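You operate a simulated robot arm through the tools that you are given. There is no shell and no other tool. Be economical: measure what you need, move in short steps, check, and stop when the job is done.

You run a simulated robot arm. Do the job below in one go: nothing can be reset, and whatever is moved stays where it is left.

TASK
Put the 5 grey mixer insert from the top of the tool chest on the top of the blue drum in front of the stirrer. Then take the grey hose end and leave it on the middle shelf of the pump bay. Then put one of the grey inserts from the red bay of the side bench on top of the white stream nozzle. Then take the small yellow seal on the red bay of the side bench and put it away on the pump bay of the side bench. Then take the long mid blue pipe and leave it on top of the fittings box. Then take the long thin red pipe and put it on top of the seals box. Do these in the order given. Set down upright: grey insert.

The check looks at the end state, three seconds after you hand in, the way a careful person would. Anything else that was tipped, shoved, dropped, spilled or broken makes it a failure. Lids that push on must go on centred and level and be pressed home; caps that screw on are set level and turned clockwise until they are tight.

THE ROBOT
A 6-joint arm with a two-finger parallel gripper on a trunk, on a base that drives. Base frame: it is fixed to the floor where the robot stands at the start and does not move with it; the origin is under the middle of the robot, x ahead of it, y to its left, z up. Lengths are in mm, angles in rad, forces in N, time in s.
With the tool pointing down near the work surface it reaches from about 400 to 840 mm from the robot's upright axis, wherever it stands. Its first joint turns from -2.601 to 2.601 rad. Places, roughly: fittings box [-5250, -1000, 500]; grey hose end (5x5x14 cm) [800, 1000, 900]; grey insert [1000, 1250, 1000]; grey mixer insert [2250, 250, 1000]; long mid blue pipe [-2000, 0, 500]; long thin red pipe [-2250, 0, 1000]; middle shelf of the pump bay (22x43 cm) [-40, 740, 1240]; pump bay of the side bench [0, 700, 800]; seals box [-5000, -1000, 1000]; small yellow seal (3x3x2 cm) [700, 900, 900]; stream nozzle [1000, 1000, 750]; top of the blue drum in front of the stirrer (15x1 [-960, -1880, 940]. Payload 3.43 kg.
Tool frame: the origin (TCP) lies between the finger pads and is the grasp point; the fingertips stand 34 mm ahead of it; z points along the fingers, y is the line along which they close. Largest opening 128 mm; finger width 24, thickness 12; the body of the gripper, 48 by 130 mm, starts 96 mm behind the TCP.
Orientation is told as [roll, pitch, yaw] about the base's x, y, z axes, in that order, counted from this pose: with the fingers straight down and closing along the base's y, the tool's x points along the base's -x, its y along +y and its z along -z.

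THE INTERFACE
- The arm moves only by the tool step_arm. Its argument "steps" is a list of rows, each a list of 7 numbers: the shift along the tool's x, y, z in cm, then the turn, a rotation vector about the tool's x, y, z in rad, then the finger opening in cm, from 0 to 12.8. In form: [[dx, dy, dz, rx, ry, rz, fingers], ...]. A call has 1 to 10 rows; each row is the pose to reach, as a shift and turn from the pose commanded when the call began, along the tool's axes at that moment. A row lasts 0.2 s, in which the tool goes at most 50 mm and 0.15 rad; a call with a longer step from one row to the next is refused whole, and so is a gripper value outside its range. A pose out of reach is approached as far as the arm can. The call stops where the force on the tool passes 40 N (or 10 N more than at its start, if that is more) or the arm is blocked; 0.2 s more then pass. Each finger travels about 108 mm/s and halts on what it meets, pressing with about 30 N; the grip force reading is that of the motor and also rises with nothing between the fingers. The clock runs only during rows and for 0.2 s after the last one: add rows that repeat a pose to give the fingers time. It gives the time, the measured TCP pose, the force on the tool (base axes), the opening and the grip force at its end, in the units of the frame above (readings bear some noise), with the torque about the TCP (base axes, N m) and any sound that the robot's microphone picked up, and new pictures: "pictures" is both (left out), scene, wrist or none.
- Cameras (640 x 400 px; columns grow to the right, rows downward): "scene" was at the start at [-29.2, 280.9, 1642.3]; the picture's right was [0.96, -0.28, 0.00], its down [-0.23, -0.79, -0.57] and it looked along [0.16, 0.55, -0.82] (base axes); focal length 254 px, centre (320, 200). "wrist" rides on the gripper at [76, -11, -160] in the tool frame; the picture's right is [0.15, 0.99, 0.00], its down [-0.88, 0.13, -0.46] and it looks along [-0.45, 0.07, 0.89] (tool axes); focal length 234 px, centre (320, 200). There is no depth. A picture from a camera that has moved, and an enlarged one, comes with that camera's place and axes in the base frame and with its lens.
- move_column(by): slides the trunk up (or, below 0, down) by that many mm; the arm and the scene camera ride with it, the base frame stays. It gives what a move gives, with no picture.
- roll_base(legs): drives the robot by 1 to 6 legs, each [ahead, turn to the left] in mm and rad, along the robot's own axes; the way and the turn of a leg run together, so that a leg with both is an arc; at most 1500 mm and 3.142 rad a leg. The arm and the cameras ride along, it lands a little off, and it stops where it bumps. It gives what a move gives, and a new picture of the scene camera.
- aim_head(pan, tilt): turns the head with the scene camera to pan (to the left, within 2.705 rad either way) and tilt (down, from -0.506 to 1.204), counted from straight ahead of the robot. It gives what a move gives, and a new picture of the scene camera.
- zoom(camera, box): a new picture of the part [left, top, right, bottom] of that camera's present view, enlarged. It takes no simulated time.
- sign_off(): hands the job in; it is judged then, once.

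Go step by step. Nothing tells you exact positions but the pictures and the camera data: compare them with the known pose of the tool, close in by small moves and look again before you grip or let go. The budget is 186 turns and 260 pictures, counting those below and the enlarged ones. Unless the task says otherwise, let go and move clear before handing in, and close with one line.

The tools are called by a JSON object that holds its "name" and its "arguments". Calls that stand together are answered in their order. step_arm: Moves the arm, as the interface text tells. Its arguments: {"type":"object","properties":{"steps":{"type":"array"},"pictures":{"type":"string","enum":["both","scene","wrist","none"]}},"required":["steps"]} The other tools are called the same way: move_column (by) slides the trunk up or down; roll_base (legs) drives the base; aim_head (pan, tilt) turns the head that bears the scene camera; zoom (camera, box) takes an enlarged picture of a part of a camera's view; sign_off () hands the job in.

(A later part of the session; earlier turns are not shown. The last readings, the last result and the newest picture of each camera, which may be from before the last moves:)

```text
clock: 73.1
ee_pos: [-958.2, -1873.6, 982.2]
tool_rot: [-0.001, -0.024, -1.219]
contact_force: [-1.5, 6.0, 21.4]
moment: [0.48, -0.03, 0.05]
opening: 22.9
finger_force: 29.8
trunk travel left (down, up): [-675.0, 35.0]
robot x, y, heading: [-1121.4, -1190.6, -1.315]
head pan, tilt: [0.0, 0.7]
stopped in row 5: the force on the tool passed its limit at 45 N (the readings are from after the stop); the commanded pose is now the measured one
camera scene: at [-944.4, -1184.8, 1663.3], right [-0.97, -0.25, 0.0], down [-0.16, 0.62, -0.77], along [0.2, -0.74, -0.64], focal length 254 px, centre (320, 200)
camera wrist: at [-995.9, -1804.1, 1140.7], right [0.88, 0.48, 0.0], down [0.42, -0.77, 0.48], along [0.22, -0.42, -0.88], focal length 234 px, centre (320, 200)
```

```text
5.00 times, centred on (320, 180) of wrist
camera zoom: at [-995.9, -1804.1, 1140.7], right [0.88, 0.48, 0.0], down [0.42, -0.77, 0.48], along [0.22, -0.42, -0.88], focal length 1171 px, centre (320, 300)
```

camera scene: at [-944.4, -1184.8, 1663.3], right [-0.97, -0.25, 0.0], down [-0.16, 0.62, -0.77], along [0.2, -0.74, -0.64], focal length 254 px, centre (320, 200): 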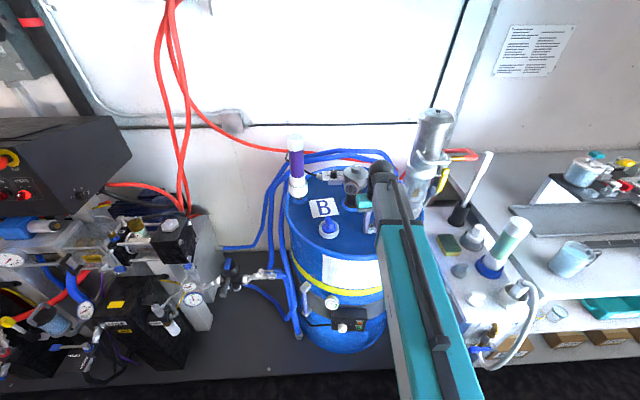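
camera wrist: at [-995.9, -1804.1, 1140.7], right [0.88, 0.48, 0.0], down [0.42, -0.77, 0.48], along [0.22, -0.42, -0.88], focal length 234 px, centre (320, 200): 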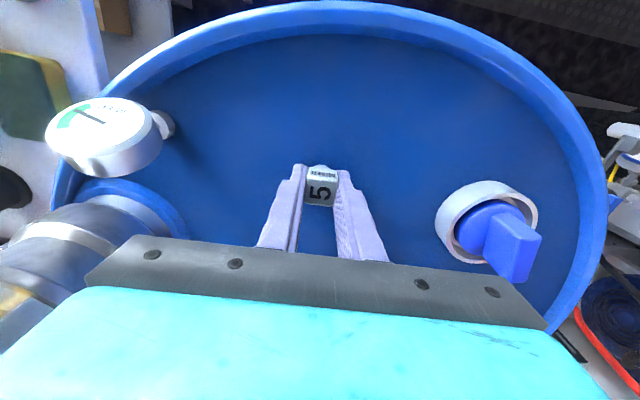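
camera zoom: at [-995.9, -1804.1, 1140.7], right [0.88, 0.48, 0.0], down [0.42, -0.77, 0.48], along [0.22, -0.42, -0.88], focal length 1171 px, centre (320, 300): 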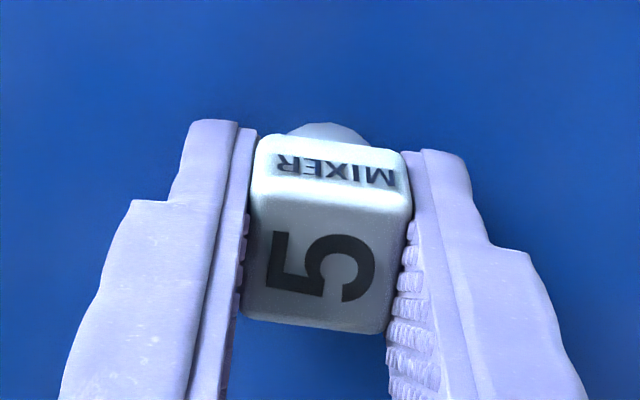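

The force lever confirms that the insert and fingertips touch the drum top. I'll ease off 1 mm, open and lift.

{"name": "step_arm", "arguments": {"steps": [[0, 0, -0.1, 0, 0, 0, 1.5], [0, 0, -0.1, 0, 0, 0, 3], [0, 0, -0.1, 0, 0, 0, 5], [0, 0, -0.1, 0, 0, 0, 6]], "pictures": "wrist"}}

{"name": "step_arm", "arguments": {"steps": [[0, 0, -3, 0, 0, 0, 6], [0, 0, -7, 0, 0, 0, 6], [0, 0, -11, 0, 0, 0, 6]], "pictures": "wrist"}}

```text
clock: 74.1
ee_pos: [-955.9, -1875.0, 982.1]
tool_rot: [0.002, -0.027, -1.218]
contact_force: [0.4, 2.9, 27.5]
moment: [0.07, 0.97, -0.34]
opening: 59.5
finger_force: 0.1
trunk travel left (down, up): [-675.0, 35.0]
robot x, y, heading: [-1118.6, -1191.4, -1.31]
head pan, tilt: [0.0, 0.7]
camera wrist: at [-994.4, -1804.6, 1140.6], right [0.88, 0.48, 0.0], down [0.42, -0.77, 0.48], along [0.23, -0.42, -0.88], focal length 234 px, centre (320, 200)
```

wrist: 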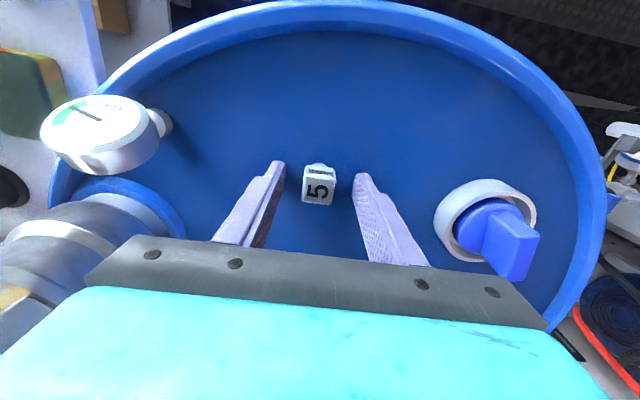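

```text
clock: 74.9
ee_pos: [-958.5, -1872.7, 1089.7]
tool_rot: [-0.001, -0.021, -1.217]
contact_force: [-0.7, 0.0, -0.2]
moment: [-0.01, -0.02, -0.01]
opening: 59.9
finger_force: 0.0
trunk travel left (down, up): [-675.0, 35.0]
robot x, y, heading: [-1117.9, -1194.5, -1.313]
head pan, tilt: [0.0, 0.7]
camera wrist: at [-996.5, -1804.3, 1249.2], right [0.88, 0.48, 0.0], down [0.42, -0.77, 0.47], along [0.22, -0.42, -0.88], focal length 234 px, centre (320, 200)
```

wrist: 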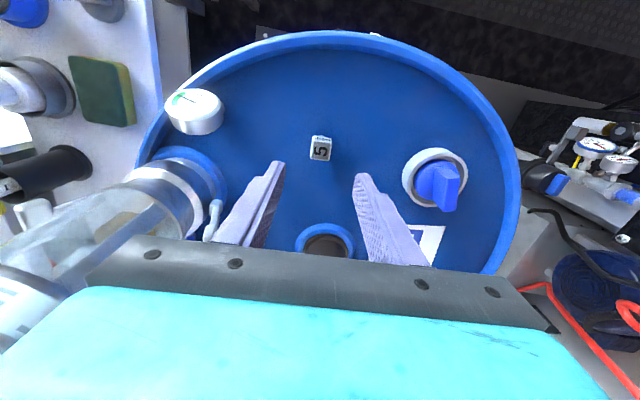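

Number 5 stands upright on the drum. Next I'll retract, back away and drive to the panel/red bay of the side bench, facing it from a distance.

{"name": "step_arm", "arguments": {"steps": [[4, 0, -1, 0, 0, 0, 6], [8, 0, -1, 0, 0, 0, 6], [12, 0, -1, 0, 0, 0, 6]], "pictures": "none"}}

{"name": "roll_base", "arguments": {"legs": [[-300, 0]]}}

{"name": "zoom", "arguments": {"camera": "scene", "box": [300, 120, 400, 200]}}

```text
clock: 75.7
ee_pos: [-1000.3, -1760.1, 1098.0]
tool_rot: [-0.001, -0.021, -1.218]
contact_force: [0.2, -0.5, -0.4]
moment: [0.0, 0.02, -0.02]
opening: 60.2
finger_force: 0.0
trunk travel left (down, up): [-675.0, 35.0]
robot x, y, heading: [-1118.1, -1191.0, -1.311]
head pan, tilt: [0.0, 0.7]
```

```text
clock: 78.0
ee_pos: [-1076.9, -1467.0, 1097.2]
tool_rot: [0.0, -0.021, -1.216]
contact_force: [0.2, 0.6, -0.5]
moment: [-0.03, 0.02, 0.01]
opening: 60.0
finger_force: 0.0
trunk travel left (down, up): [-675.0, 35.0]
robot x, y, heading: [-1193.3, -899.7, -1.309]
head pan, tilt: [0.0, 0.7]
camera scene: at [-1020.9, -894.5, 1663.1], right [-0.97, -0.26, 0.0], down [-0.16, 0.62, -0.77], along [0.2, -0.74, -0.64], focal length 254 px, centre (320, 200)
```

scene: 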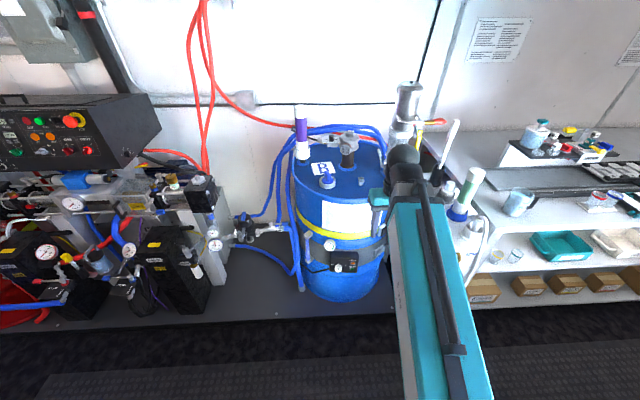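

```text
5.00 times, centred on (350, 160) of scene
camera zoom: at [-1020.9, -894.5, 1663.1], right [-0.97, -0.26, 0.0], down [-0.16, 0.62, -0.77], along [0.2, -0.74, -0.64], focal length 1269 px, centre (170, 400)
```

zoom: 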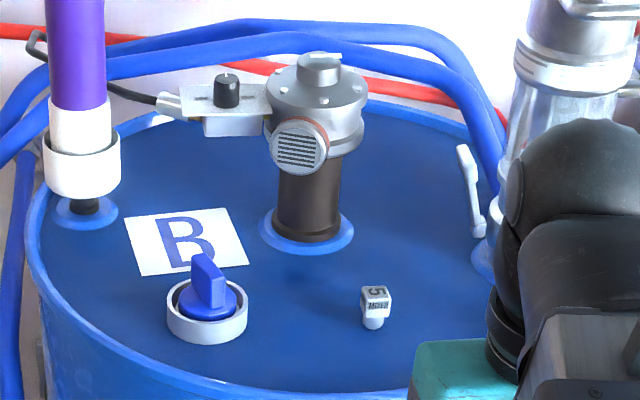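

Insert 5 stands upright in front of the stirrer, so the first item is done. Now I'll drive to the panel bay.

{"name": "roll_base", "arguments": {"legs": [[0, 1.754], [1250, 0], [1240, 0], [0, 1.425]]}}

{"name": "aim_head", "arguments": {"pan": 0.0, "tilt": 0.6}}

```text
clock: 102.5
ee_pos: [924.8, 710.1, 1097.8]
tool_rot: [-0.002, -0.021, 1.953]
contact_force: [0.2, 0.2, -0.3]
moment: [-0.01, 0.01, 0.0]
opening: 60.1
finger_force: 0.1
trunk travel left (down, up): [-675.0, 35.0]
robot x, y, heading: [1021.0, 134.0, 1.852]
head pan, tilt: [0.0, 0.7]
camera scene: at [846.0, 126.8, 1663.0], right [0.96, 0.27, 0.0], down [0.18, -0.62, -0.76], along [-0.21, 0.74, -0.64], focal length 254 px, centre (320, 200)
```

scene: 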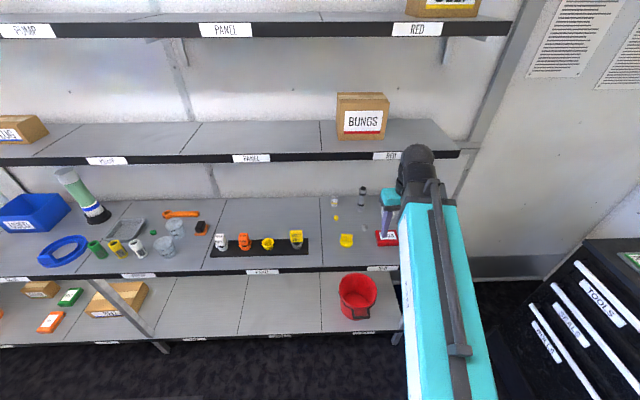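

```text
clock: 103.1
ee_pos: [923.3, 709.7, 1096.8]
tool_rot: [-0.003, -0.02, 1.952]
contact_force: [-0.9, -0.1, 0.2]
moment: [0.01, -0.01, 0.01]
opening: 59.9
finger_force: 0.0
trunk travel left (down, up): [-675.0, 35.0]
robot x, y, heading: [1021.3, 134.8, 1.849]
head pan, tilt: [0.0, 0.6]
camera scene: at [845.1, 129.6, 1671.6], right [0.96, 0.27, 0.0], down [0.15, -0.54, -0.82], along [-0.22, 0.79, -0.57], focal length 254 px, centre (320, 200)
```

scene: 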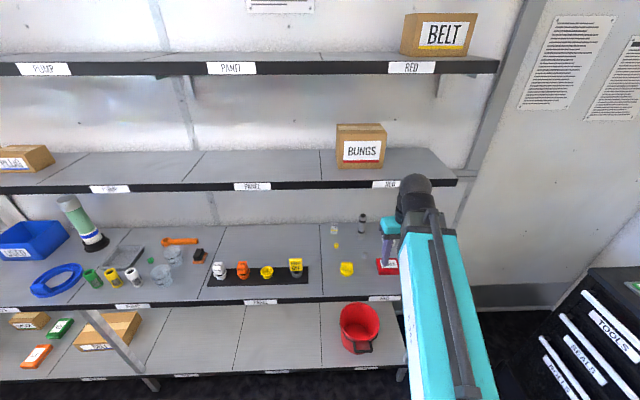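

Facing the bench, I can read the bays as PUMP, PANEL and RED. I'll enlarge the red bay and the pump bay.

{"name": "zoom", "arguments": {"camera": "scene", "box": [315, 200, 425, 290]}}

{"name": "zoom", "arguments": {"camera": "scene", "box": [60, 130, 330, 310]}}

{"name": "zoom", "arguments": {"camera": "wrist", "box": [0, 0, 640, 400]}}

```text
4.44 times, centred on (370, 245) of scene
camera zoom: at [845.1, 129.6, 1671.6], right [0.96, 0.27, 0.0], down [0.15, -0.54, -0.82], along [-0.22, 0.79, -0.57], focal length 1128 px, centre (98, 0)
```

zoom: 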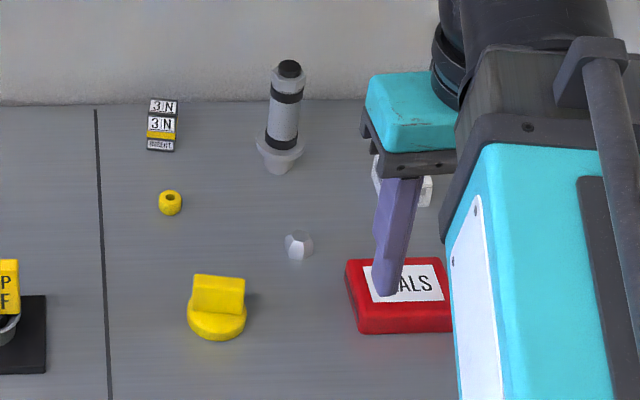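

```text
2.22 times, centred on (195, 220) of scene
camera zoom: at [845.1, 129.6, 1671.6], right [0.96, 0.27, 0.0], down [0.15, -0.54, -0.82], along [-0.22, 0.79, -0.57], focal length 564 px, centre (598, 156)
```

zoom: 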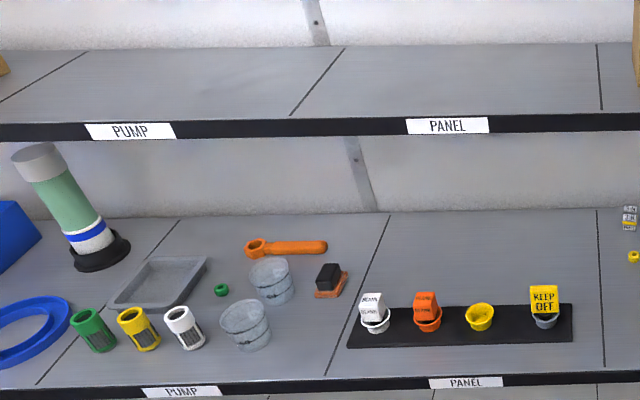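

```text
1.00 times, centred on (320, 200) of wrist (not enlarged: the box is as wide or as high as the picture)
camera zoom: at [964.0, 638.7, 1256.3], right [-0.86, -0.5, 0.0], down [-0.44, 0.76, 0.47], along [-0.24, 0.41, -0.88], focal length 234 px, centre (320, 200)
```

zoom: 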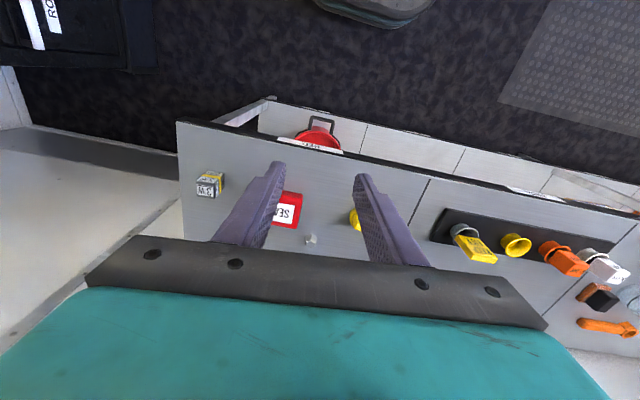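

The hose end stands upright near (799, 977), under the shelf overhang, so I'll approach it tilted 45°. First I'll check how close my base front is to the bench.

{"name": "aim_head", "arguments": {"pan": 0.35, "tilt": 1.2}}

```text
clock: 104.1
ee_pos: [925.9, 709.6, 1097.2]
tool_rot: [0.001, -0.022, 1.951]
contact_force: [0.5, 0.8, -0.1]
moment: [0.0, 0.04, -0.02]
opening: 60.1
finger_force: 0.1
trunk travel left (down, up): [-675.0, 35.0]
robot x, y, heading: [1019.7, 131.6, 1.843]
head pan, tilt: [0.351, 1.201]
camera scene: at [837.2, 90.4, 1627.1], right [0.81, 0.59, 0.0], down [0.55, -0.75, -0.36], along [-0.21, 0.29, -0.93], focal length 254 px, centre (320, 200)
```

scene: 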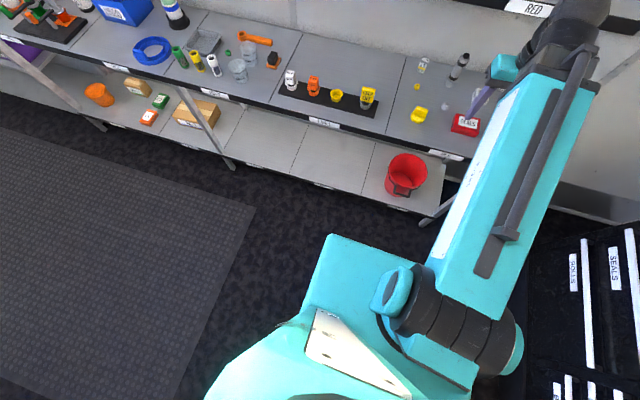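

The base front is about 330 mm ahead of the axis, so driving 190 mm closer is safe. First I'll tilt the tool 45° forward, lower it and pull it back so the wrist goes under the shelf edge.

{"name": "step_arm", "arguments": {"steps": [[1.3, 0.8, 1.5, 0, -0.13, 0, 9], [2.6, 1.6, 3, 0, -0.26, 0, 9], [3.9, 2.4, 4.5, 0, -0.39, 0, 9], [5.2, 3.2, 6, 0, -0.52, 0, 9], [6.5, 4, 7.5, 0, -0.65, 0, 9], [8, 5, 9, 0, -0.785, 0, 9]], "pictures": "scene"}}

```text
clock: 105.5
ee_pos: [885.7, 867.9, 1021.7]
tool_rot: [0.001, -0.805, 1.952]
contact_force: [0.0, -0.5, -1.0]
moment: [-0.01, -0.01, 0.02]
opening: 90.1
finger_force: 0.1
out of reach, approached as far as the arm can: row 1, 2, 3, 4, 5, 6
trunk travel left (down, up): [-675.0, 35.0]
robot x, y, heading: [1023.8, 133.0, 1.845]
head pan, tilt: [0.351, 1.201]
camera scene: at [837.5, 90.7, 1627.2], right [0.81, 0.59, 0.0], down [0.55, -0.75, -0.36], along [-0.21, 0.29, -0.93], focal length 254 px, centre (320, 200)
```

scene: 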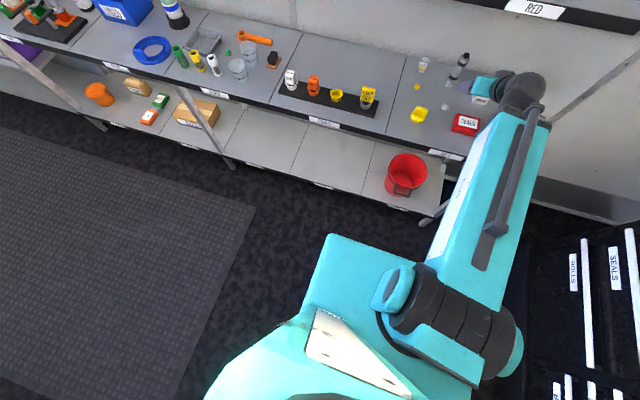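

The arm settled further out than I asked, at TCP (886, 868, 1022), because a tilted tool can't fold in closer. That means I can reach the hose from here, so I'll look through both cameras.

{"name": "aim_head", "arguments": {"pan": 0.0, "tilt": 0.75}}

{"name": "step_arm", "arguments": {"steps": [[0, 0, 0, 0, 0, 0, 9]], "pictures": "wrist"}}

{"name": "zoom", "arguments": {"camera": "scene", "box": [300, 130, 440, 250]}}

```text
clock: 106.4
ee_pos: [885.3, 867.7, 1021.6]
tool_rot: [0.001, -0.804, 1.951]
contact_force: [0.3, 0.8, -0.3]
moment: [-0.01, -0.01, 0.05]
opening: 89.7
finger_force: 0.1
trunk travel left (down, up): [-675.0, 35.0]
robot x, y, heading: [1022.2, 136.6, 1.847]
head pan, tilt: [0.0, 0.75]
camera scene: at [847.4, 124.7, 1658.7], right [0.96, 0.27, 0.0], down [0.19, -0.66, -0.73], along [-0.2, 0.7, -0.68], focal length 254 px, centre (320, 200)
```

scene: 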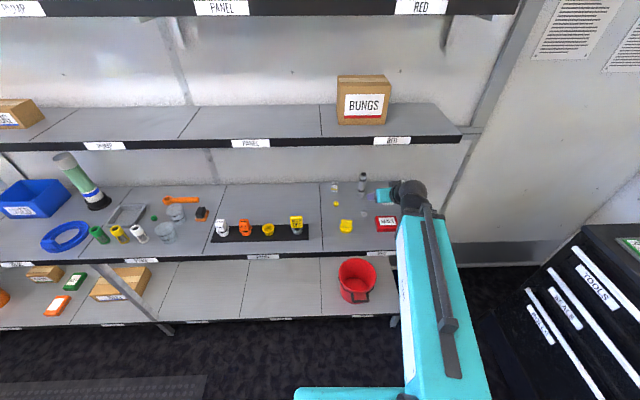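

```text
clock: 106.8
ee_pos: [884.9, 867.6, 1021.2]
tool_rot: [0.001, -0.804, 1.952]
contact_force: [1.6, 0.2, -0.4]
moment: [0.01, 0.05, -0.02]
opening: 89.6
finger_force: 0.0
trunk travel left (down, up): [-675.0, 35.0]
robot x, y, heading: [1020.5, 134.2, 1.85]
head pan, tilt: [0.0, 0.75]
camera wrist: at [958.6, 715.6, 1078.3], right [-0.88, -0.46, -0.11], down [-0.23, 0.21, 0.95], along [-0.42, 0.86, -0.29], focal length 234 px, centre (320, 200)
```

wrist: 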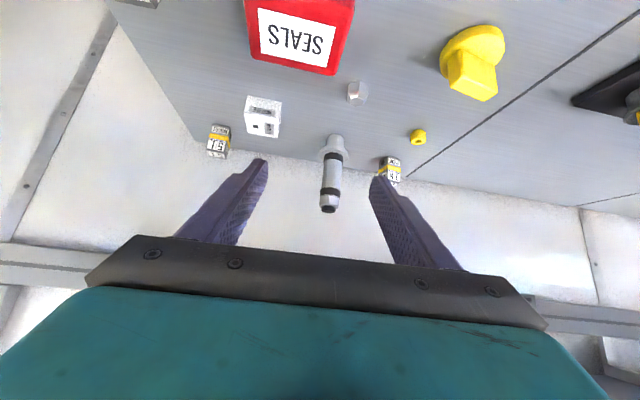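

```text
3.33 times, centred on (370, 190) of scene
camera zoom: at [847.4, 124.8, 1658.8], right [0.96, 0.27, 0.0], down [0.19, -0.66, -0.73], along [-0.2, 0.7, -0.68], focal length 846 px, centre (153, 233)
```

zoom: 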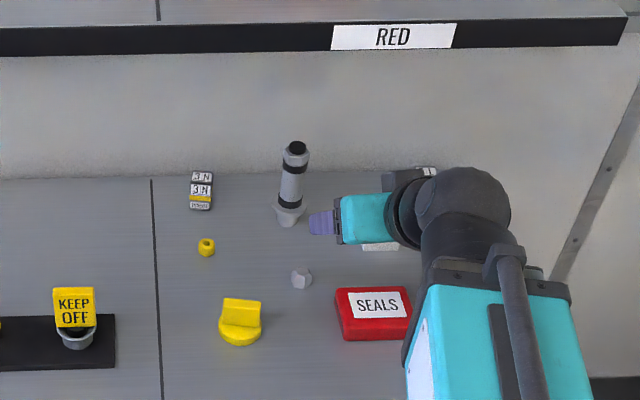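

Triangulating with the hose's 140 mm height puts it at (788, 1032), bench top z about 847. I'll drive in 120 mm and look again.

{"name": "roll_base", "arguments": {"legs": [[120, 0]]}}

{"name": "zoom", "arguments": {"camera": "wrist", "box": [0, 0, 640, 400]}}

```text
clock: 108.2
ee_pos: [852.3, 986.0, 1020.6]
tool_rot: [0.0, -0.802, 1.951]
contact_force: [0.3, 1.1, 0.2]
moment: [-0.01, -0.02, 0.0]
opening: 90.3
finger_force: 0.0
trunk travel left (down, up): [-675.0, 35.0]
robot x, y, heading: [988.1, 253.7, 1.846]
head pan, tilt: [0.0, 0.75]
camera scene: at [814.3, 241.8, 1658.8], right [0.96, 0.27, 0.0], down [0.19, -0.66, -0.73], along [-0.2, 0.7, -0.68], focal length 254 px, centre (320, 200)
```

scene: 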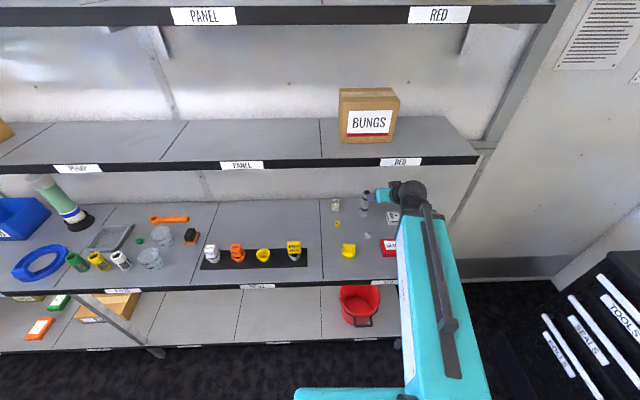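

```text
1.00 times, centred on (320, 200) of wrist (not enlarged: the box is as wide or as high as the picture)
camera zoom: at [925.3, 832.2, 1077.8], right [-0.88, -0.46, -0.11], down [-0.23, 0.21, 0.95], along [-0.42, 0.86, -0.29], focal length 234 px, centre (320, 200)
```

zoom: 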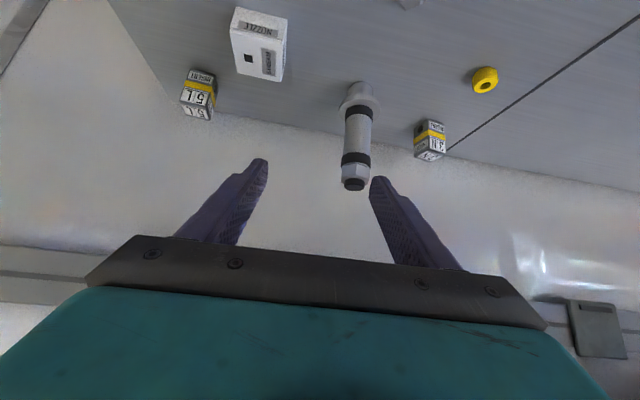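

The white box reads NOZZLE, and the inserts have yellow bands. I'll move 38 mm left and lower to grip height, staying back from the hose for now.

{"name": "step_arm", "arguments": {"steps": [[0, 3.8, 0, 0, 0, 0, 9], [3.05, 3.8, 2.95, 0, 0, 0, 9], [6.1, 3.8, 5.9, 0, 0, 0, 9]], "pictures": "wrist"}}

```text
clock: 109.0
ee_pos: [817.9, 970.8, 936.7]
tool_rot: [0.001, -0.804, 1.953]
contact_force: [0.8, 0.9, 0.5]
moment: [0.03, 0.02, -0.05]
opening: 90.0
finger_force: 0.1
out of reach, approached as far as the arm can: row 1, 2
trunk travel left (down, up): [-675.0, 35.0]
robot x, y, heading: [986.7, 250.5, 1.845]
head pan, tilt: [0.0, 0.75]
camera wrist: at [891.1, 818.2, 992.9], right [-0.88, -0.46, -0.11], down [-0.23, 0.21, 0.95], along [-0.42, 0.86, -0.29], focal length 234 px, centre (320, 200)
```

wrist: 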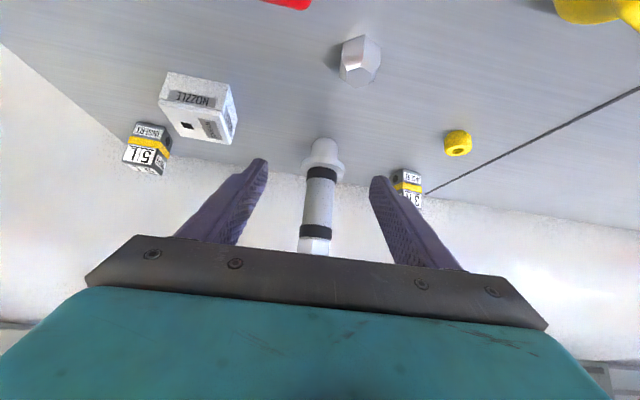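

The hose is centred. I'll advance 62 mm along the horizontal.

{"name": "step_arm", "arguments": {"steps": [[-1.45, 0.15, 1.5, 0, 0, 0, 9], [-2.9, 0.15, 3.0, 0, 0, 0, 9], [-4.3, 0.15, 4.45, 0, 0, 0, 9]], "pictures": "wrist"}}

{"name": "zoom", "arguments": {"camera": "scene", "box": [320, 160, 440, 260]}}

```text
clock: 109.8
ee_pos: [792.3, 1027.3, 936.4]
tool_rot: [0.0, -0.804, 1.955]
contact_force: [0.8, -0.3, 0.5]
moment: [-0.02, -0.01, -0.01]
opening: 90.3
finger_force: 0.1
trunk travel left (down, up): [-675.0, 35.0]
robot x, y, heading: [990.3, 247.9, 1.848]
head pan, tilt: [0.0, 0.75]
camera wrist: at [865.3, 875.2, 993.3], right [-0.88, -0.46, -0.11], down [-0.23, 0.21, 0.95], along [-0.42, 0.86, -0.29], focal length 234 px, centre (320, 200)
```

wrist: 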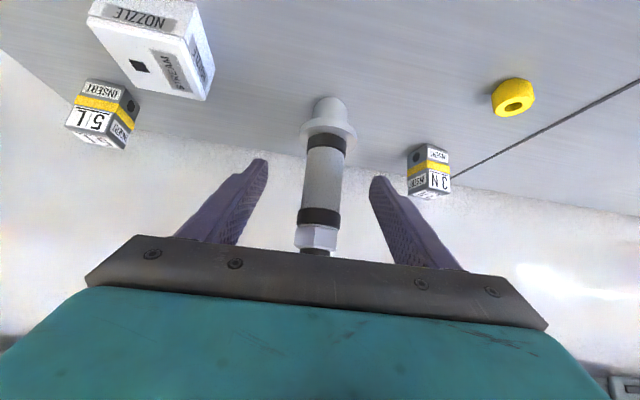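

```text
4.00 times, centred on (380, 210) of scene
camera zoom: at [814.5, 240.8, 1658.8], right [0.96, 0.27, 0.0], down [0.19, -0.66, -0.73], along [-0.2, 0.7, -0.68], focal length 1015 px, centre (80, 160)
```

zoom: 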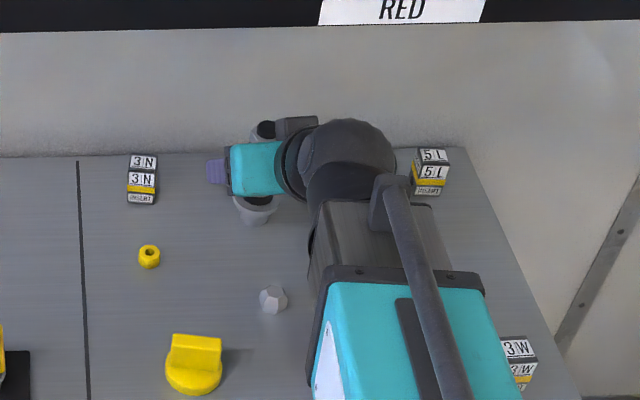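

The hose body lies between the pads, so I'll close.

{"name": "step_arm", "arguments": {"steps": [[-0.3, 0.1, 0.3, 0, 0, 0, 6], [-0.3, 0.1, 0.3, 0, 0, 0, 3], [-0.3, 0.1, 0.3, 0, 0, 0, 2], [-0.3, 0.1, 0.3, 0, 0, 0, 2]], "pictures": "wrist"}}

```text
clock: 110.8
ee_pos: [789.5, 1030.6, 936.9]
tool_rot: [-0.001, -0.803, 1.951]
contact_force: [-0.3, 0.8, 0.8]
moment: [-0.05, 0.01, 0.01]
opening: 30.3
finger_force: 30.1
trunk travel left (down, up): [-675.0, 35.0]
robot x, y, heading: [989.2, 252.8, 1.842]
head pan, tilt: [0.0, 0.75]
camera wrist: at [862.9, 877.9, 993.5], right [-0.88, -0.46, -0.11], down [-0.23, 0.21, 0.95], along [-0.42, 0.86, -0.29], focal length 234 px, centre (320, 200)
```

wrist: 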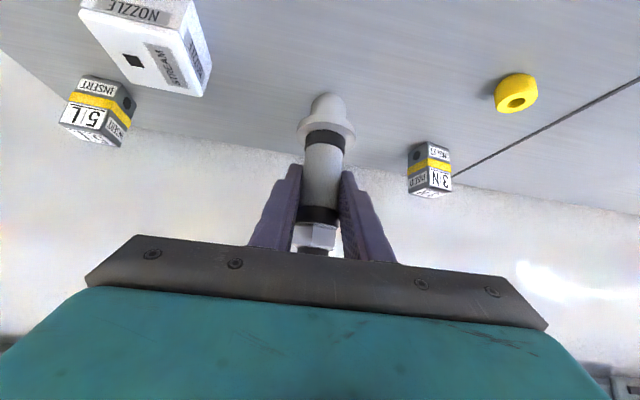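

The hose is held. I'll lift 70 mm and back the base away from the bench.

{"name": "step_arm", "arguments": {"steps": [[-1.2, 0, -1.2, 0, 0, 0, 2], [-3.1, 0, -3.0, 0, 0, 0, 2], [-5.0, 0, -4.9, 0, 0, 0, 2]], "pictures": "wrist"}}

```text
clock: 111.5
ee_pos: [790.3, 1029.3, 1005.8]
tool_rot: [-0.001, -0.801, 1.953]
contact_force: [-1.3, -0.1, 0.0]
moment: [-0.01, -0.01, 0.0]
opening: 30.0
finger_force: 30.3
trunk travel left (down, up): [-675.0, 35.0]
robot x, y, heading: [990.9, 254.4, 1.851]
head pan, tilt: [0.0, 0.75]
camera wrist: at [863.6, 877.6, 1063.6], right [-0.88, -0.46, -0.11], down [-0.23, 0.21, 0.95], along [-0.42, 0.86, -0.29], focal length 234 px, centre (320, 200)
```

wrist: 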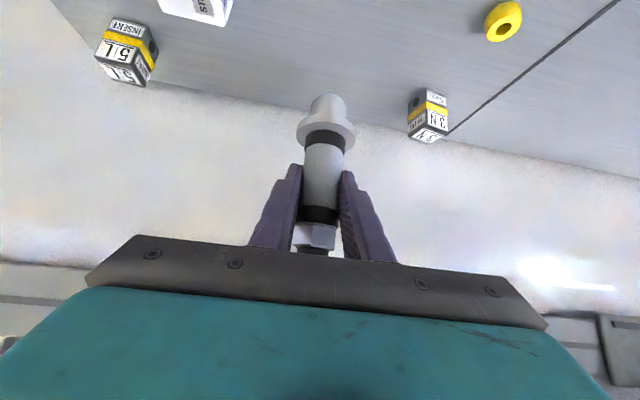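

Backing away with the hose, then I'll test how high the arm goes in the open.

{"name": "roll_base", "arguments": {"legs": [[-420, 0]]}}

{"name": "step_arm", "arguments": {"steps": [[-3.4, 0, -3.4, 0, 0, 0, 2], [-6.8, 0, -6.8, 0, 0, 0, 2], [-10.2, 0, -10.2, 0, 0, 0, 2], [-13.6, 0, -13.5, 0, 0, 0, 2], [-17, 0, -16.9, 0, 0, 0, 2], [-20.4, 0, -20.3, 0, 0, 0, 2], [-23.8, 0, -23.7, 0, 0, 0, 2], [-27.0, 0, -26.9, 0, 0, 0, 2]], "pictures": "none"}}

```text
clock: 114.4
ee_pos: [903.2, 625.8, 1006.6]
tool_rot: [0.003, -0.804, 1.955]
contact_force: [-0.2, -0.5, -1.6]
moment: [-0.01, -0.01, -0.01]
opening: 30.1
finger_force: 29.9
trunk travel left (down, up): [-675.0, 35.0]
robot x, y, heading: [1103.0, -152.8, 1.849]
head pan, tilt: [0.0, 0.75]
camera scene: at [929.6, -164.2, 1658.8], right [0.96, 0.28, 0.0], down [0.19, -0.66, -0.73], along [-0.2, 0.7, -0.68], focal length 254 px, centre (320, 200)
```

scene: 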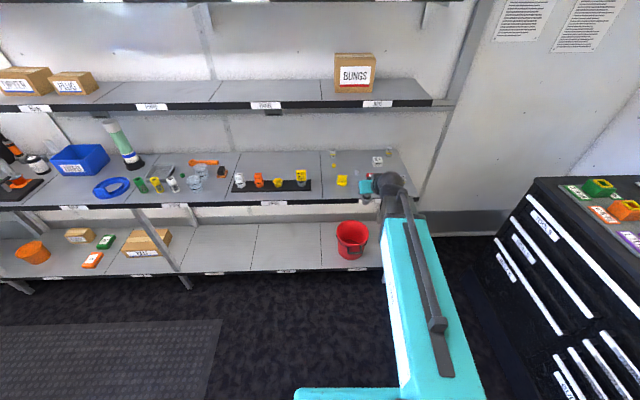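

```text
clock: 116.2
ee_pos: [907.7, 619.5, 1389.5]
tool_rot: [0.0, -0.802, 1.954]
contact_force: [-0.2, -0.2, -1.4]
moment: [-0.01, 0.0, -0.01]
opening: 30.4
finger_force: 30.0
trunk travel left (down, up): [-675.0, 35.0]
robot x, y, heading: [1103.0, -156.0, 1.844]
head pan, tilt: [0.0, 0.75]
```

It reached z 1389 with the hose upright. Now I'll drive to the pump bay, stopping short of the shelf.

{"name": "roll_base", "arguments": {"legs": [[0, 1.393], [870, 0], [0, -1.37]]}}

{"name": "aim_head", "arguments": {"pan": 0.0, "tilt": 0.5}}

```text
clock: 130.7
ee_pos: [8.7, 515.2, 1387.6]
tool_rot: [-0.001, -0.805, 2.001]
contact_force: [-0.2, -0.6, -1.0]
moment: [-0.04, 0.0, 0.04]
opening: 29.9
finger_force: 30.1
trunk travel left (down, up): [-675.0, 35.0]
robot x, y, heading: [265.9, -238.5, 1.903]
head pan, tilt: [0.0, 0.75]
camera scene: at [94.2, -258.2, 1658.9], right [0.95, 0.33, 0.0], down [0.22, -0.64, -0.73], along [-0.24, 0.69, -0.68], focal length 254 px, centre (320, 200)
```

scene: 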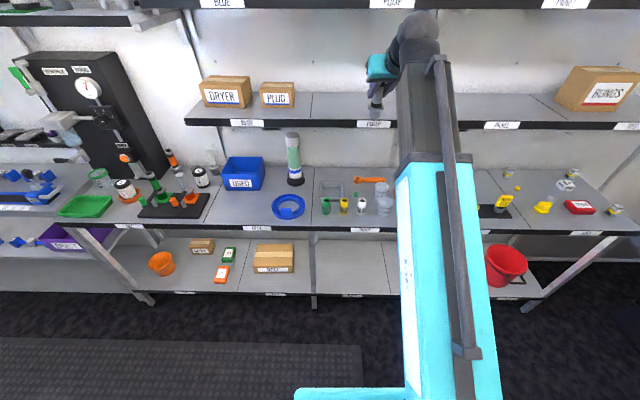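

```text
clock: 131.5
ee_pos: [9.6, 516.3, 1388.5]
tool_rot: [0.0, -0.804, 1.997]
contact_force: [-0.6, 0.9, -1.4]
moment: [0.0, 0.03, -0.02]
opening: 30.0
finger_force: 29.6
trunk travel left (down, up): [-675.0, 35.0]
robot x, y, heading: [265.0, -236.3, 1.905]
head pan, tilt: [0.0, 0.499]
camera scene: at [91.2, -250.3, 1680.8], right [0.95, 0.33, 0.0], down [0.16, -0.45, -0.88], along [-0.29, 0.83, -0.48], focal length 254 px, centre (320, 200)
```

scene: 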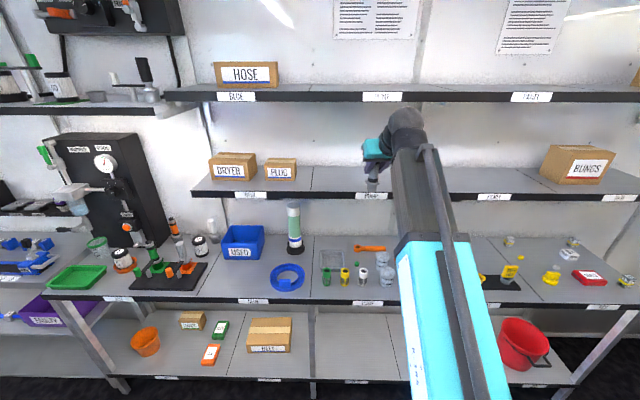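

The pump bay's middle shelf is clear, with its top near z 1240 and front edge at across ≈624. I'll drive 210 mm ahead with the hose about 55 mm above the shelf.

{"name": "roll_base", "arguments": {"legs": [[210, 0]]}}

{"name": "zoom", "arguments": {"camera": "scene", "box": [290, 60, 490, 200]}}

{"name": "zoom", "arguments": {"camera": "wrist", "box": [0, 0, 640, 400]}}

```text
clock: 133.3
ee_pos: [-61.0, 716.6, 1387.4]
tool_rot: [-0.001, -0.803, 2.001]
contact_force: [0.4, 0.4, -0.8]
moment: [-0.03, -0.02, -0.03]
opening: 30.3
finger_force: 30.2
trunk travel left (down, up): [-675.0, 35.0]
robot x, y, heading: [201.5, -38.9, 1.904]
head pan, tilt: [0.0, 0.499]
camera scene: at [21.4, -50.7, 1680.7], right [0.95, 0.33, 0.0], down [0.16, -0.45, -0.88], along [-0.29, 0.83, -0.48], focal length 254 px, centre (320, 200)
```

scene: 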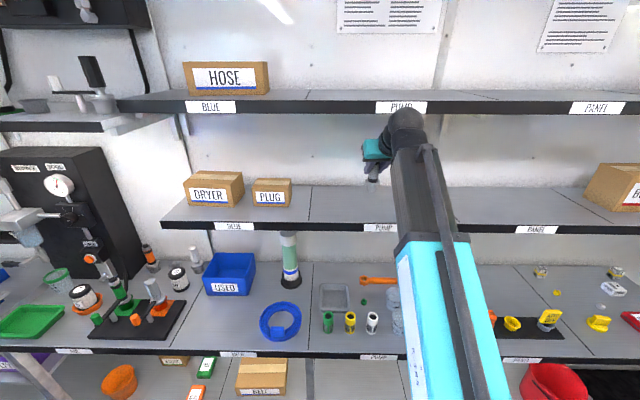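

```text
2.86 times, centred on (390, 130) of scene
camera zoom: at [21.4, -50.7, 1680.7], right [0.95, 0.33, 0.0], down [0.16, -0.45, -0.88], along [-0.29, 0.83, -0.48], focal length 725 px, centre (120, 400)
```

zoom: 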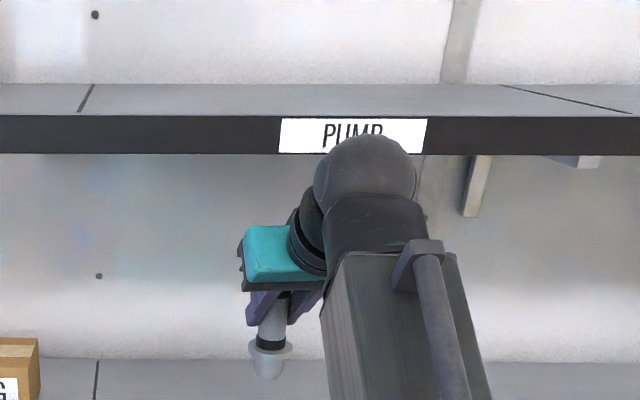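

```text
1.00 times, centred on (320, 200) of wrist (not enlarged: the box is as wide or as high as the picture)
camera zoom: at [20.1, 567.1, 1444.3], right [-0.86, -0.5, -0.11], down [-0.24, 0.2, 0.95], along [-0.46, 0.84, -0.29], focal length 234 px, centre (320, 200)
```

zoom: 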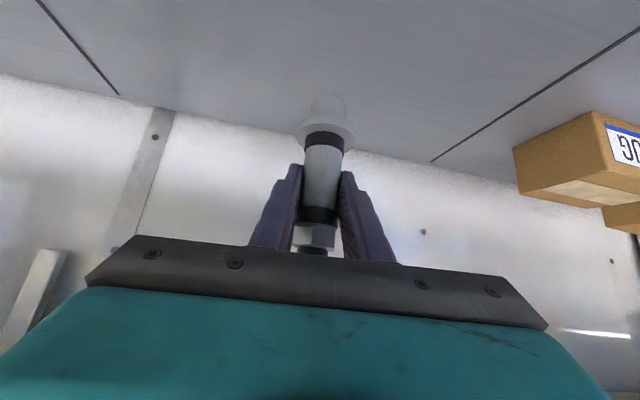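

The hose is over the pump bay shelf. I'll lower gently until it touches.

{"name": "step_arm", "arguments": {"steps": [[1.8, 0, 1.74, 0, 0, 0, 2], [3.24, 0, 3.13, 0, 0, 0, 2], [3.6, 0, 3.47, 0, 0, 0, 2], [3.96, 0, 3.82, 0, 0, 0, 2], [4.1, 0, 3.96, 0, 0, 0, 2]], "pictures": "both"}}

```text
clock: 134.5
ee_pos: [-58.5, 713.9, 1335.4]
tool_rot: [-0.001, -0.81, 2.001]
contact_force: [-0.1, 2.8, 23.1]
moment: [0.2, 0.06, 0.03]
opening: 30.7
finger_force: 30.1
trunk travel left (down, up): [-675.0, 35.0]
robot x, y, heading: [199.5, -37.9, 1.903]
head pan, tilt: [0.0, 0.499]
camera scene: at [22.7, -54.1, 1681.2], right [0.95, 0.33, 0.0], down [0.16, -0.45, -0.88], along [-0.29, 0.83, -0.48], focal length 254 px, centre (320, 200)
camera wrist: at [21.1, 564.8, 1390.2], right [-0.86, -0.5, -0.11], down [-0.23, 0.2, 0.95], along [-0.46, 0.84, -0.29], focal length 234 px, centre (320, 200)
```

scene: 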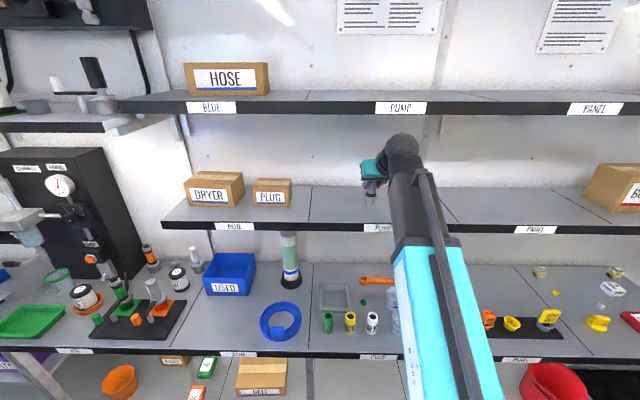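
wrist: 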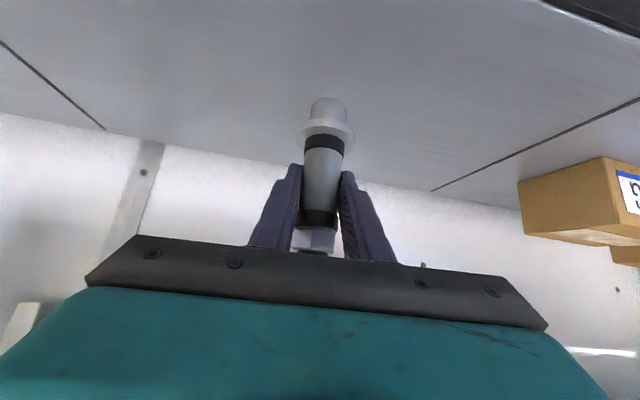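

It's touching the shelf at 23 N. I'll relax, open the fingers, check it stands, then back out with the base.

{"name": "step_arm", "arguments": {"steps": [[-0.25, 0, -0.25, 0, 0, 0, 2], [-0.3, 0, -0.28, 0, 0, 0, 2.6], [-0.3, 0, -0.28, 0, 0, 0, 3.4], [-0.3, 0, -0.28, 0, 0, 0, 5], [-0.3, 0, -0.28, 0, 0, 0, 7], [-0.3, 0, -0.28, 0, 0, 0, 10], [-0.3, 0, -0.28, 0, 0, 0, 10]], "pictures": "wrist"}}

```text
clock: 136.1
ee_pos: [-59.6, 714.0, 1335.5]
tool_rot: [0.0, -0.804, 2.0]
contact_force: [0.0, 0.4, -0.5]
moment: [0.06, -0.01, 0.01]
opening: 100.3
finger_force: 0.2
trunk travel left (down, up): [-675.0, 35.0]
robot x, y, heading: [198.8, -38.7, 1.902]
head pan, tilt: [0.0, 0.499]
camera wrist: at [20.5, 565.5, 1392.3], right [-0.86, -0.5, -0.11], down [-0.24, 0.2, 0.95], along [-0.46, 0.84, -0.29], focal length 234 px, centre (320, 200)
```

wrist: 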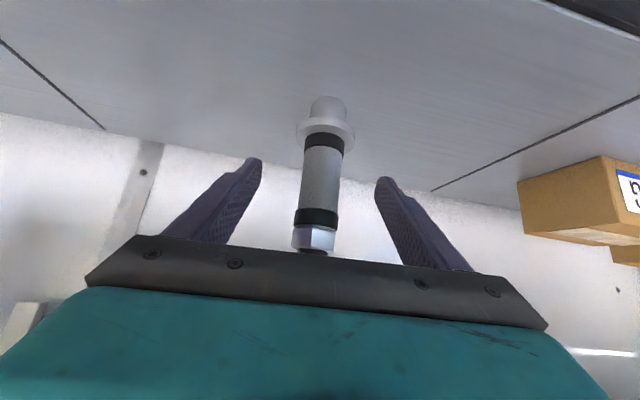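

The hose end stands on its own, so I'll back out straight.

{"name": "roll_base", "arguments": {"legs": [[-380, 0]]}}

{"name": "zoom", "arguments": {"camera": "scene", "box": [280, 80, 480, 220]}}

```text
clock: 138.7
ee_pos: [64.4, 355.2, 1335.8]
tool_rot: [0.001, -0.803, 2.001]
contact_force: [-0.4, 0.3, -0.1]
moment: [0.03, -0.03, 0.0]
opening: 100.2
finger_force: 0.1
trunk travel left (down, up): [-675.0, 35.0]
robot x, y, heading: [323.9, -399.7, 1.899]
head pan, tilt: [0.0, 0.499]
camera scene: at [146.3, -412.7, 1680.8], right [0.94, 0.33, 0.0], down [0.16, -0.45, -0.88], along [-0.29, 0.83, -0.48], focal length 254 px, centre (320, 200)
```

scene: 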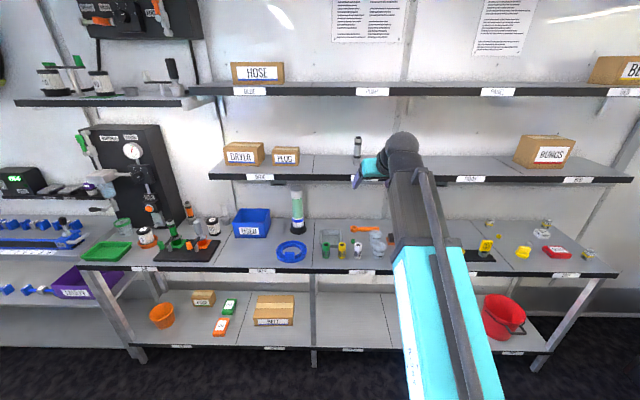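

```text
2.86 times, centred on (380, 150) of scene
camera zoom: at [146.3, -412.7, 1680.8], right [0.94, 0.33, 0.0], down [0.16, -0.45, -0.88], along [-0.29, 0.83, -0.48], focal length 725 px, centre (149, 343)
```

zoom: 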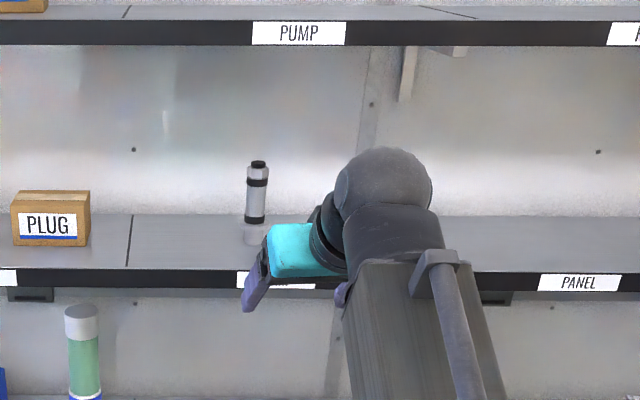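

The hose end stands upright on the middle pump shelf. Next is the insert. I'll use 3W at the right front of the red bay, so I'll drive there.

{"name": "roll_base", "arguments": {"legs": [[0, -1.494], [1030, 0], [0, 1.465]]}}

{"name": "aim_head", "arguments": {"pan": 0.0, "tilt": 0.7}}

{"name": "zoom", "arguments": {"camera": "wrist", "box": [0, 0, 640, 400]}}

```text
clock: 154.8
ee_pos: [1061.6, 762.8, 1335.6]
tool_rot: [0.0, -0.804, 1.943]
contact_force: [0.1, -0.4, 1.0]
moment: [-0.05, 0.03, 0.07]
opening: 99.9
finger_force: 0.1
trunk travel left (down, up): [-675.0, 35.0]
robot x, y, heading: [1238.6, -13.2, 1.838]
head pan, tilt: [0.0, 0.499]
camera scene: at [1064.5, -15.1, 1680.9], right [0.96, 0.26, 0.0], down [0.13, -0.46, -0.88], along [-0.23, 0.85, -0.48], focal length 254 px, centre (320, 200)
```

scene: 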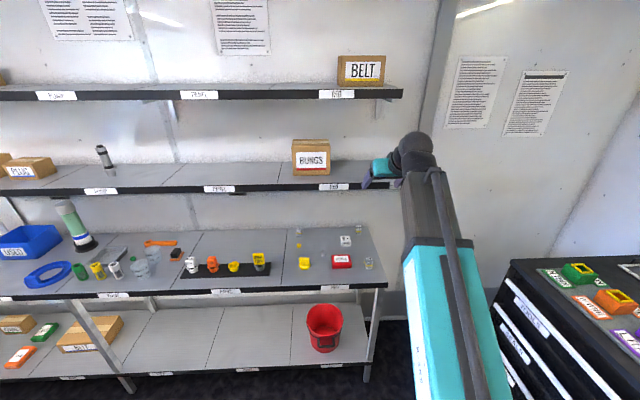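

```text
clock: 155.5
ee_pos: [1059.3, 762.9, 1336.1]
tool_rot: [0.001, -0.802, 1.945]
contact_force: [-1.0, -0.2, -0.3]
moment: [0.0, -0.03, -0.03]
opening: 100.2
finger_force: 0.1
trunk travel left (down, up): [-675.0, 35.0]
robot x, y, heading: [1240.8, -9.8, 1.837]
head pan, tilt: [0.0, 0.7]
camera scene: at [1064.1, -21.0, 1663.0], right [0.96, 0.26, 0.0], down [0.17, -0.62, -0.77], along [-0.2, 0.74, -0.64], focal length 254 px, centre (320, 200)
```

scene: 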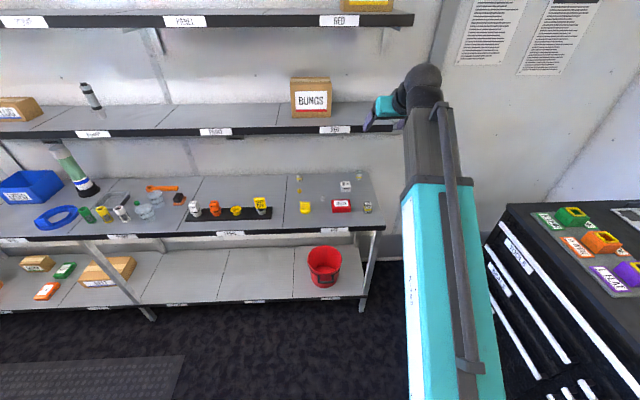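

```text
1.00 times, centred on (320, 200) of wrist (not enlarged: the box is as wide or as high as the picture)
camera zoom: at [1131.2, 610.2, 1392.3], right [-0.88, -0.46, -0.11], down [-0.23, 0.22, 0.95], along [-0.41, 0.86, -0.29], focal length 234 px, centre (320, 200)
```

zoom: 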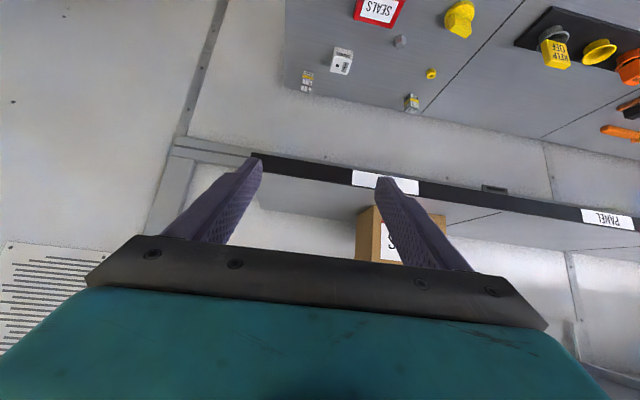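

I'll enlarge the red bay from here to locate the inserts and the nozzle.

{"name": "zoom", "arguments": {"camera": "scene", "box": [288, 168, 388, 230]}}

{"name": "zoom", "arguments": {"camera": "wrist", "box": [280, 0, 480, 120]}}

```text
6.40 times, centred on (338, 199) of scene
camera zoom: at [1064.1, -21.0, 1663.0], right [0.96, 0.26, 0.0], down [0.17, -0.62, -0.77], along [-0.2, 0.74, -0.64], focal length 1624 px, centre (205, 206)
```

zoom: 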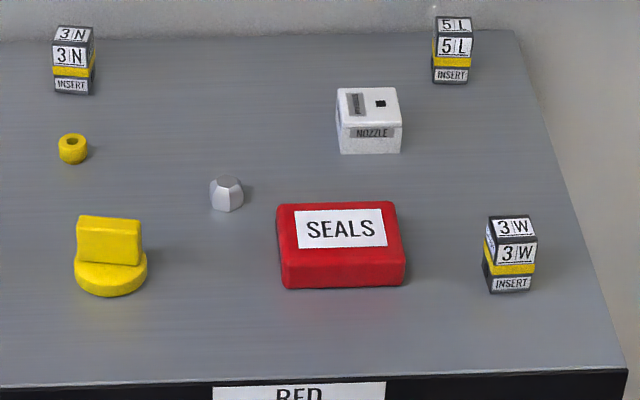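

```text
3.20 times, centred on (380, 60) of wrist
camera zoom: at [1131.2, 610.2, 1392.3], right [-0.88, -0.46, -0.11], down [-0.23, 0.22, 0.95], along [-0.41, 0.86, -0.29], focal length 749 px, centre (128, 648)
```

zoom: 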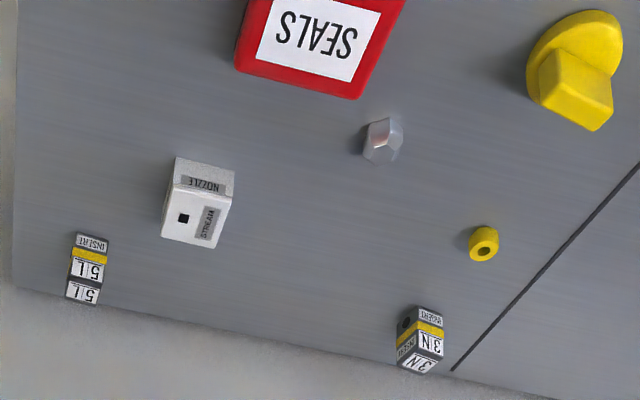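

3W is at about (1046, 906), and the nozzle top is at (914, 1037) with its top at z about 878. I'll lower the arm in front of the bench first.

{"name": "step_arm", "arguments": {"steps": [[3.45, 0, 3.33, 0, 0, 0, 7], [6.9, 0, 6.66, 0, 0, 0, 7], [10.35, 0, 9.99, 0, 0, 0, 7], [13.8, 0, 13.32, 0, 0, 0, 7], [17.25, 0, 16.65, 0, 0, 0, 7], [20.7, 0, 19.98, 0, 0, 0, 7], [24.15, -0.8, 23.31, 0, 0, 0, 7], [27.6, -1.6, 26.64, 0.025, 0, 0.024, 7], [31.0, -2.4, 29.97, 0.05, 0, 0.0486, 7]], "pictures": "both"}}

```text
clock: 157.5
ee_pos: [1083.3, 773.3, 902.6]
tool_rot: [-0.001, -0.804, 1.875]
contact_force: [0.4, 0.3, -0.6]
moment: [0.01, 0.01, 0.0]
opening: 70.1
finger_force: 0.0
trunk travel left (down, up): [-675.0, 35.0]
robot x, y, heading: [1235.8, -14.4, 1.835]
head pan, tilt: [0.0, 0.7]
camera scene: at [1064.8, -20.5, 1663.1], right [0.96, 0.26, 0.0], down [0.17, -0.62, -0.76], along [-0.2, 0.74, -0.64], focal length 254 px, centre (320, 200)
camera wrist: at [1143.7, 616.0, 959.5], right [-0.91, -0.39, -0.11], down [-0.21, 0.23, 0.95], along [-0.35, 0.89, -0.29], focal length 234 px, centre (320, 200)
```

scene: 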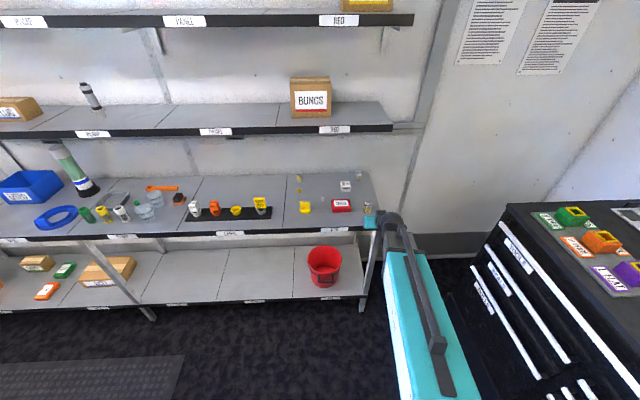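
wrist: 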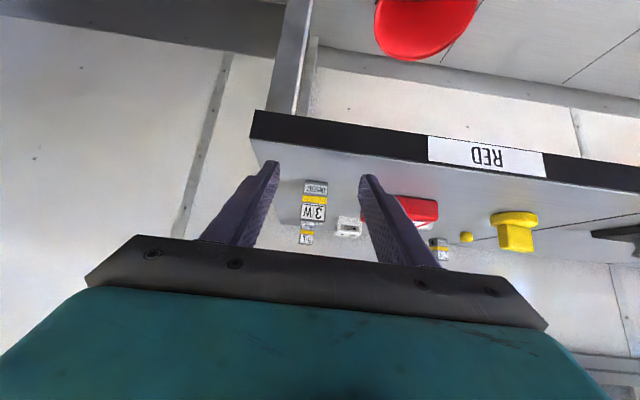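

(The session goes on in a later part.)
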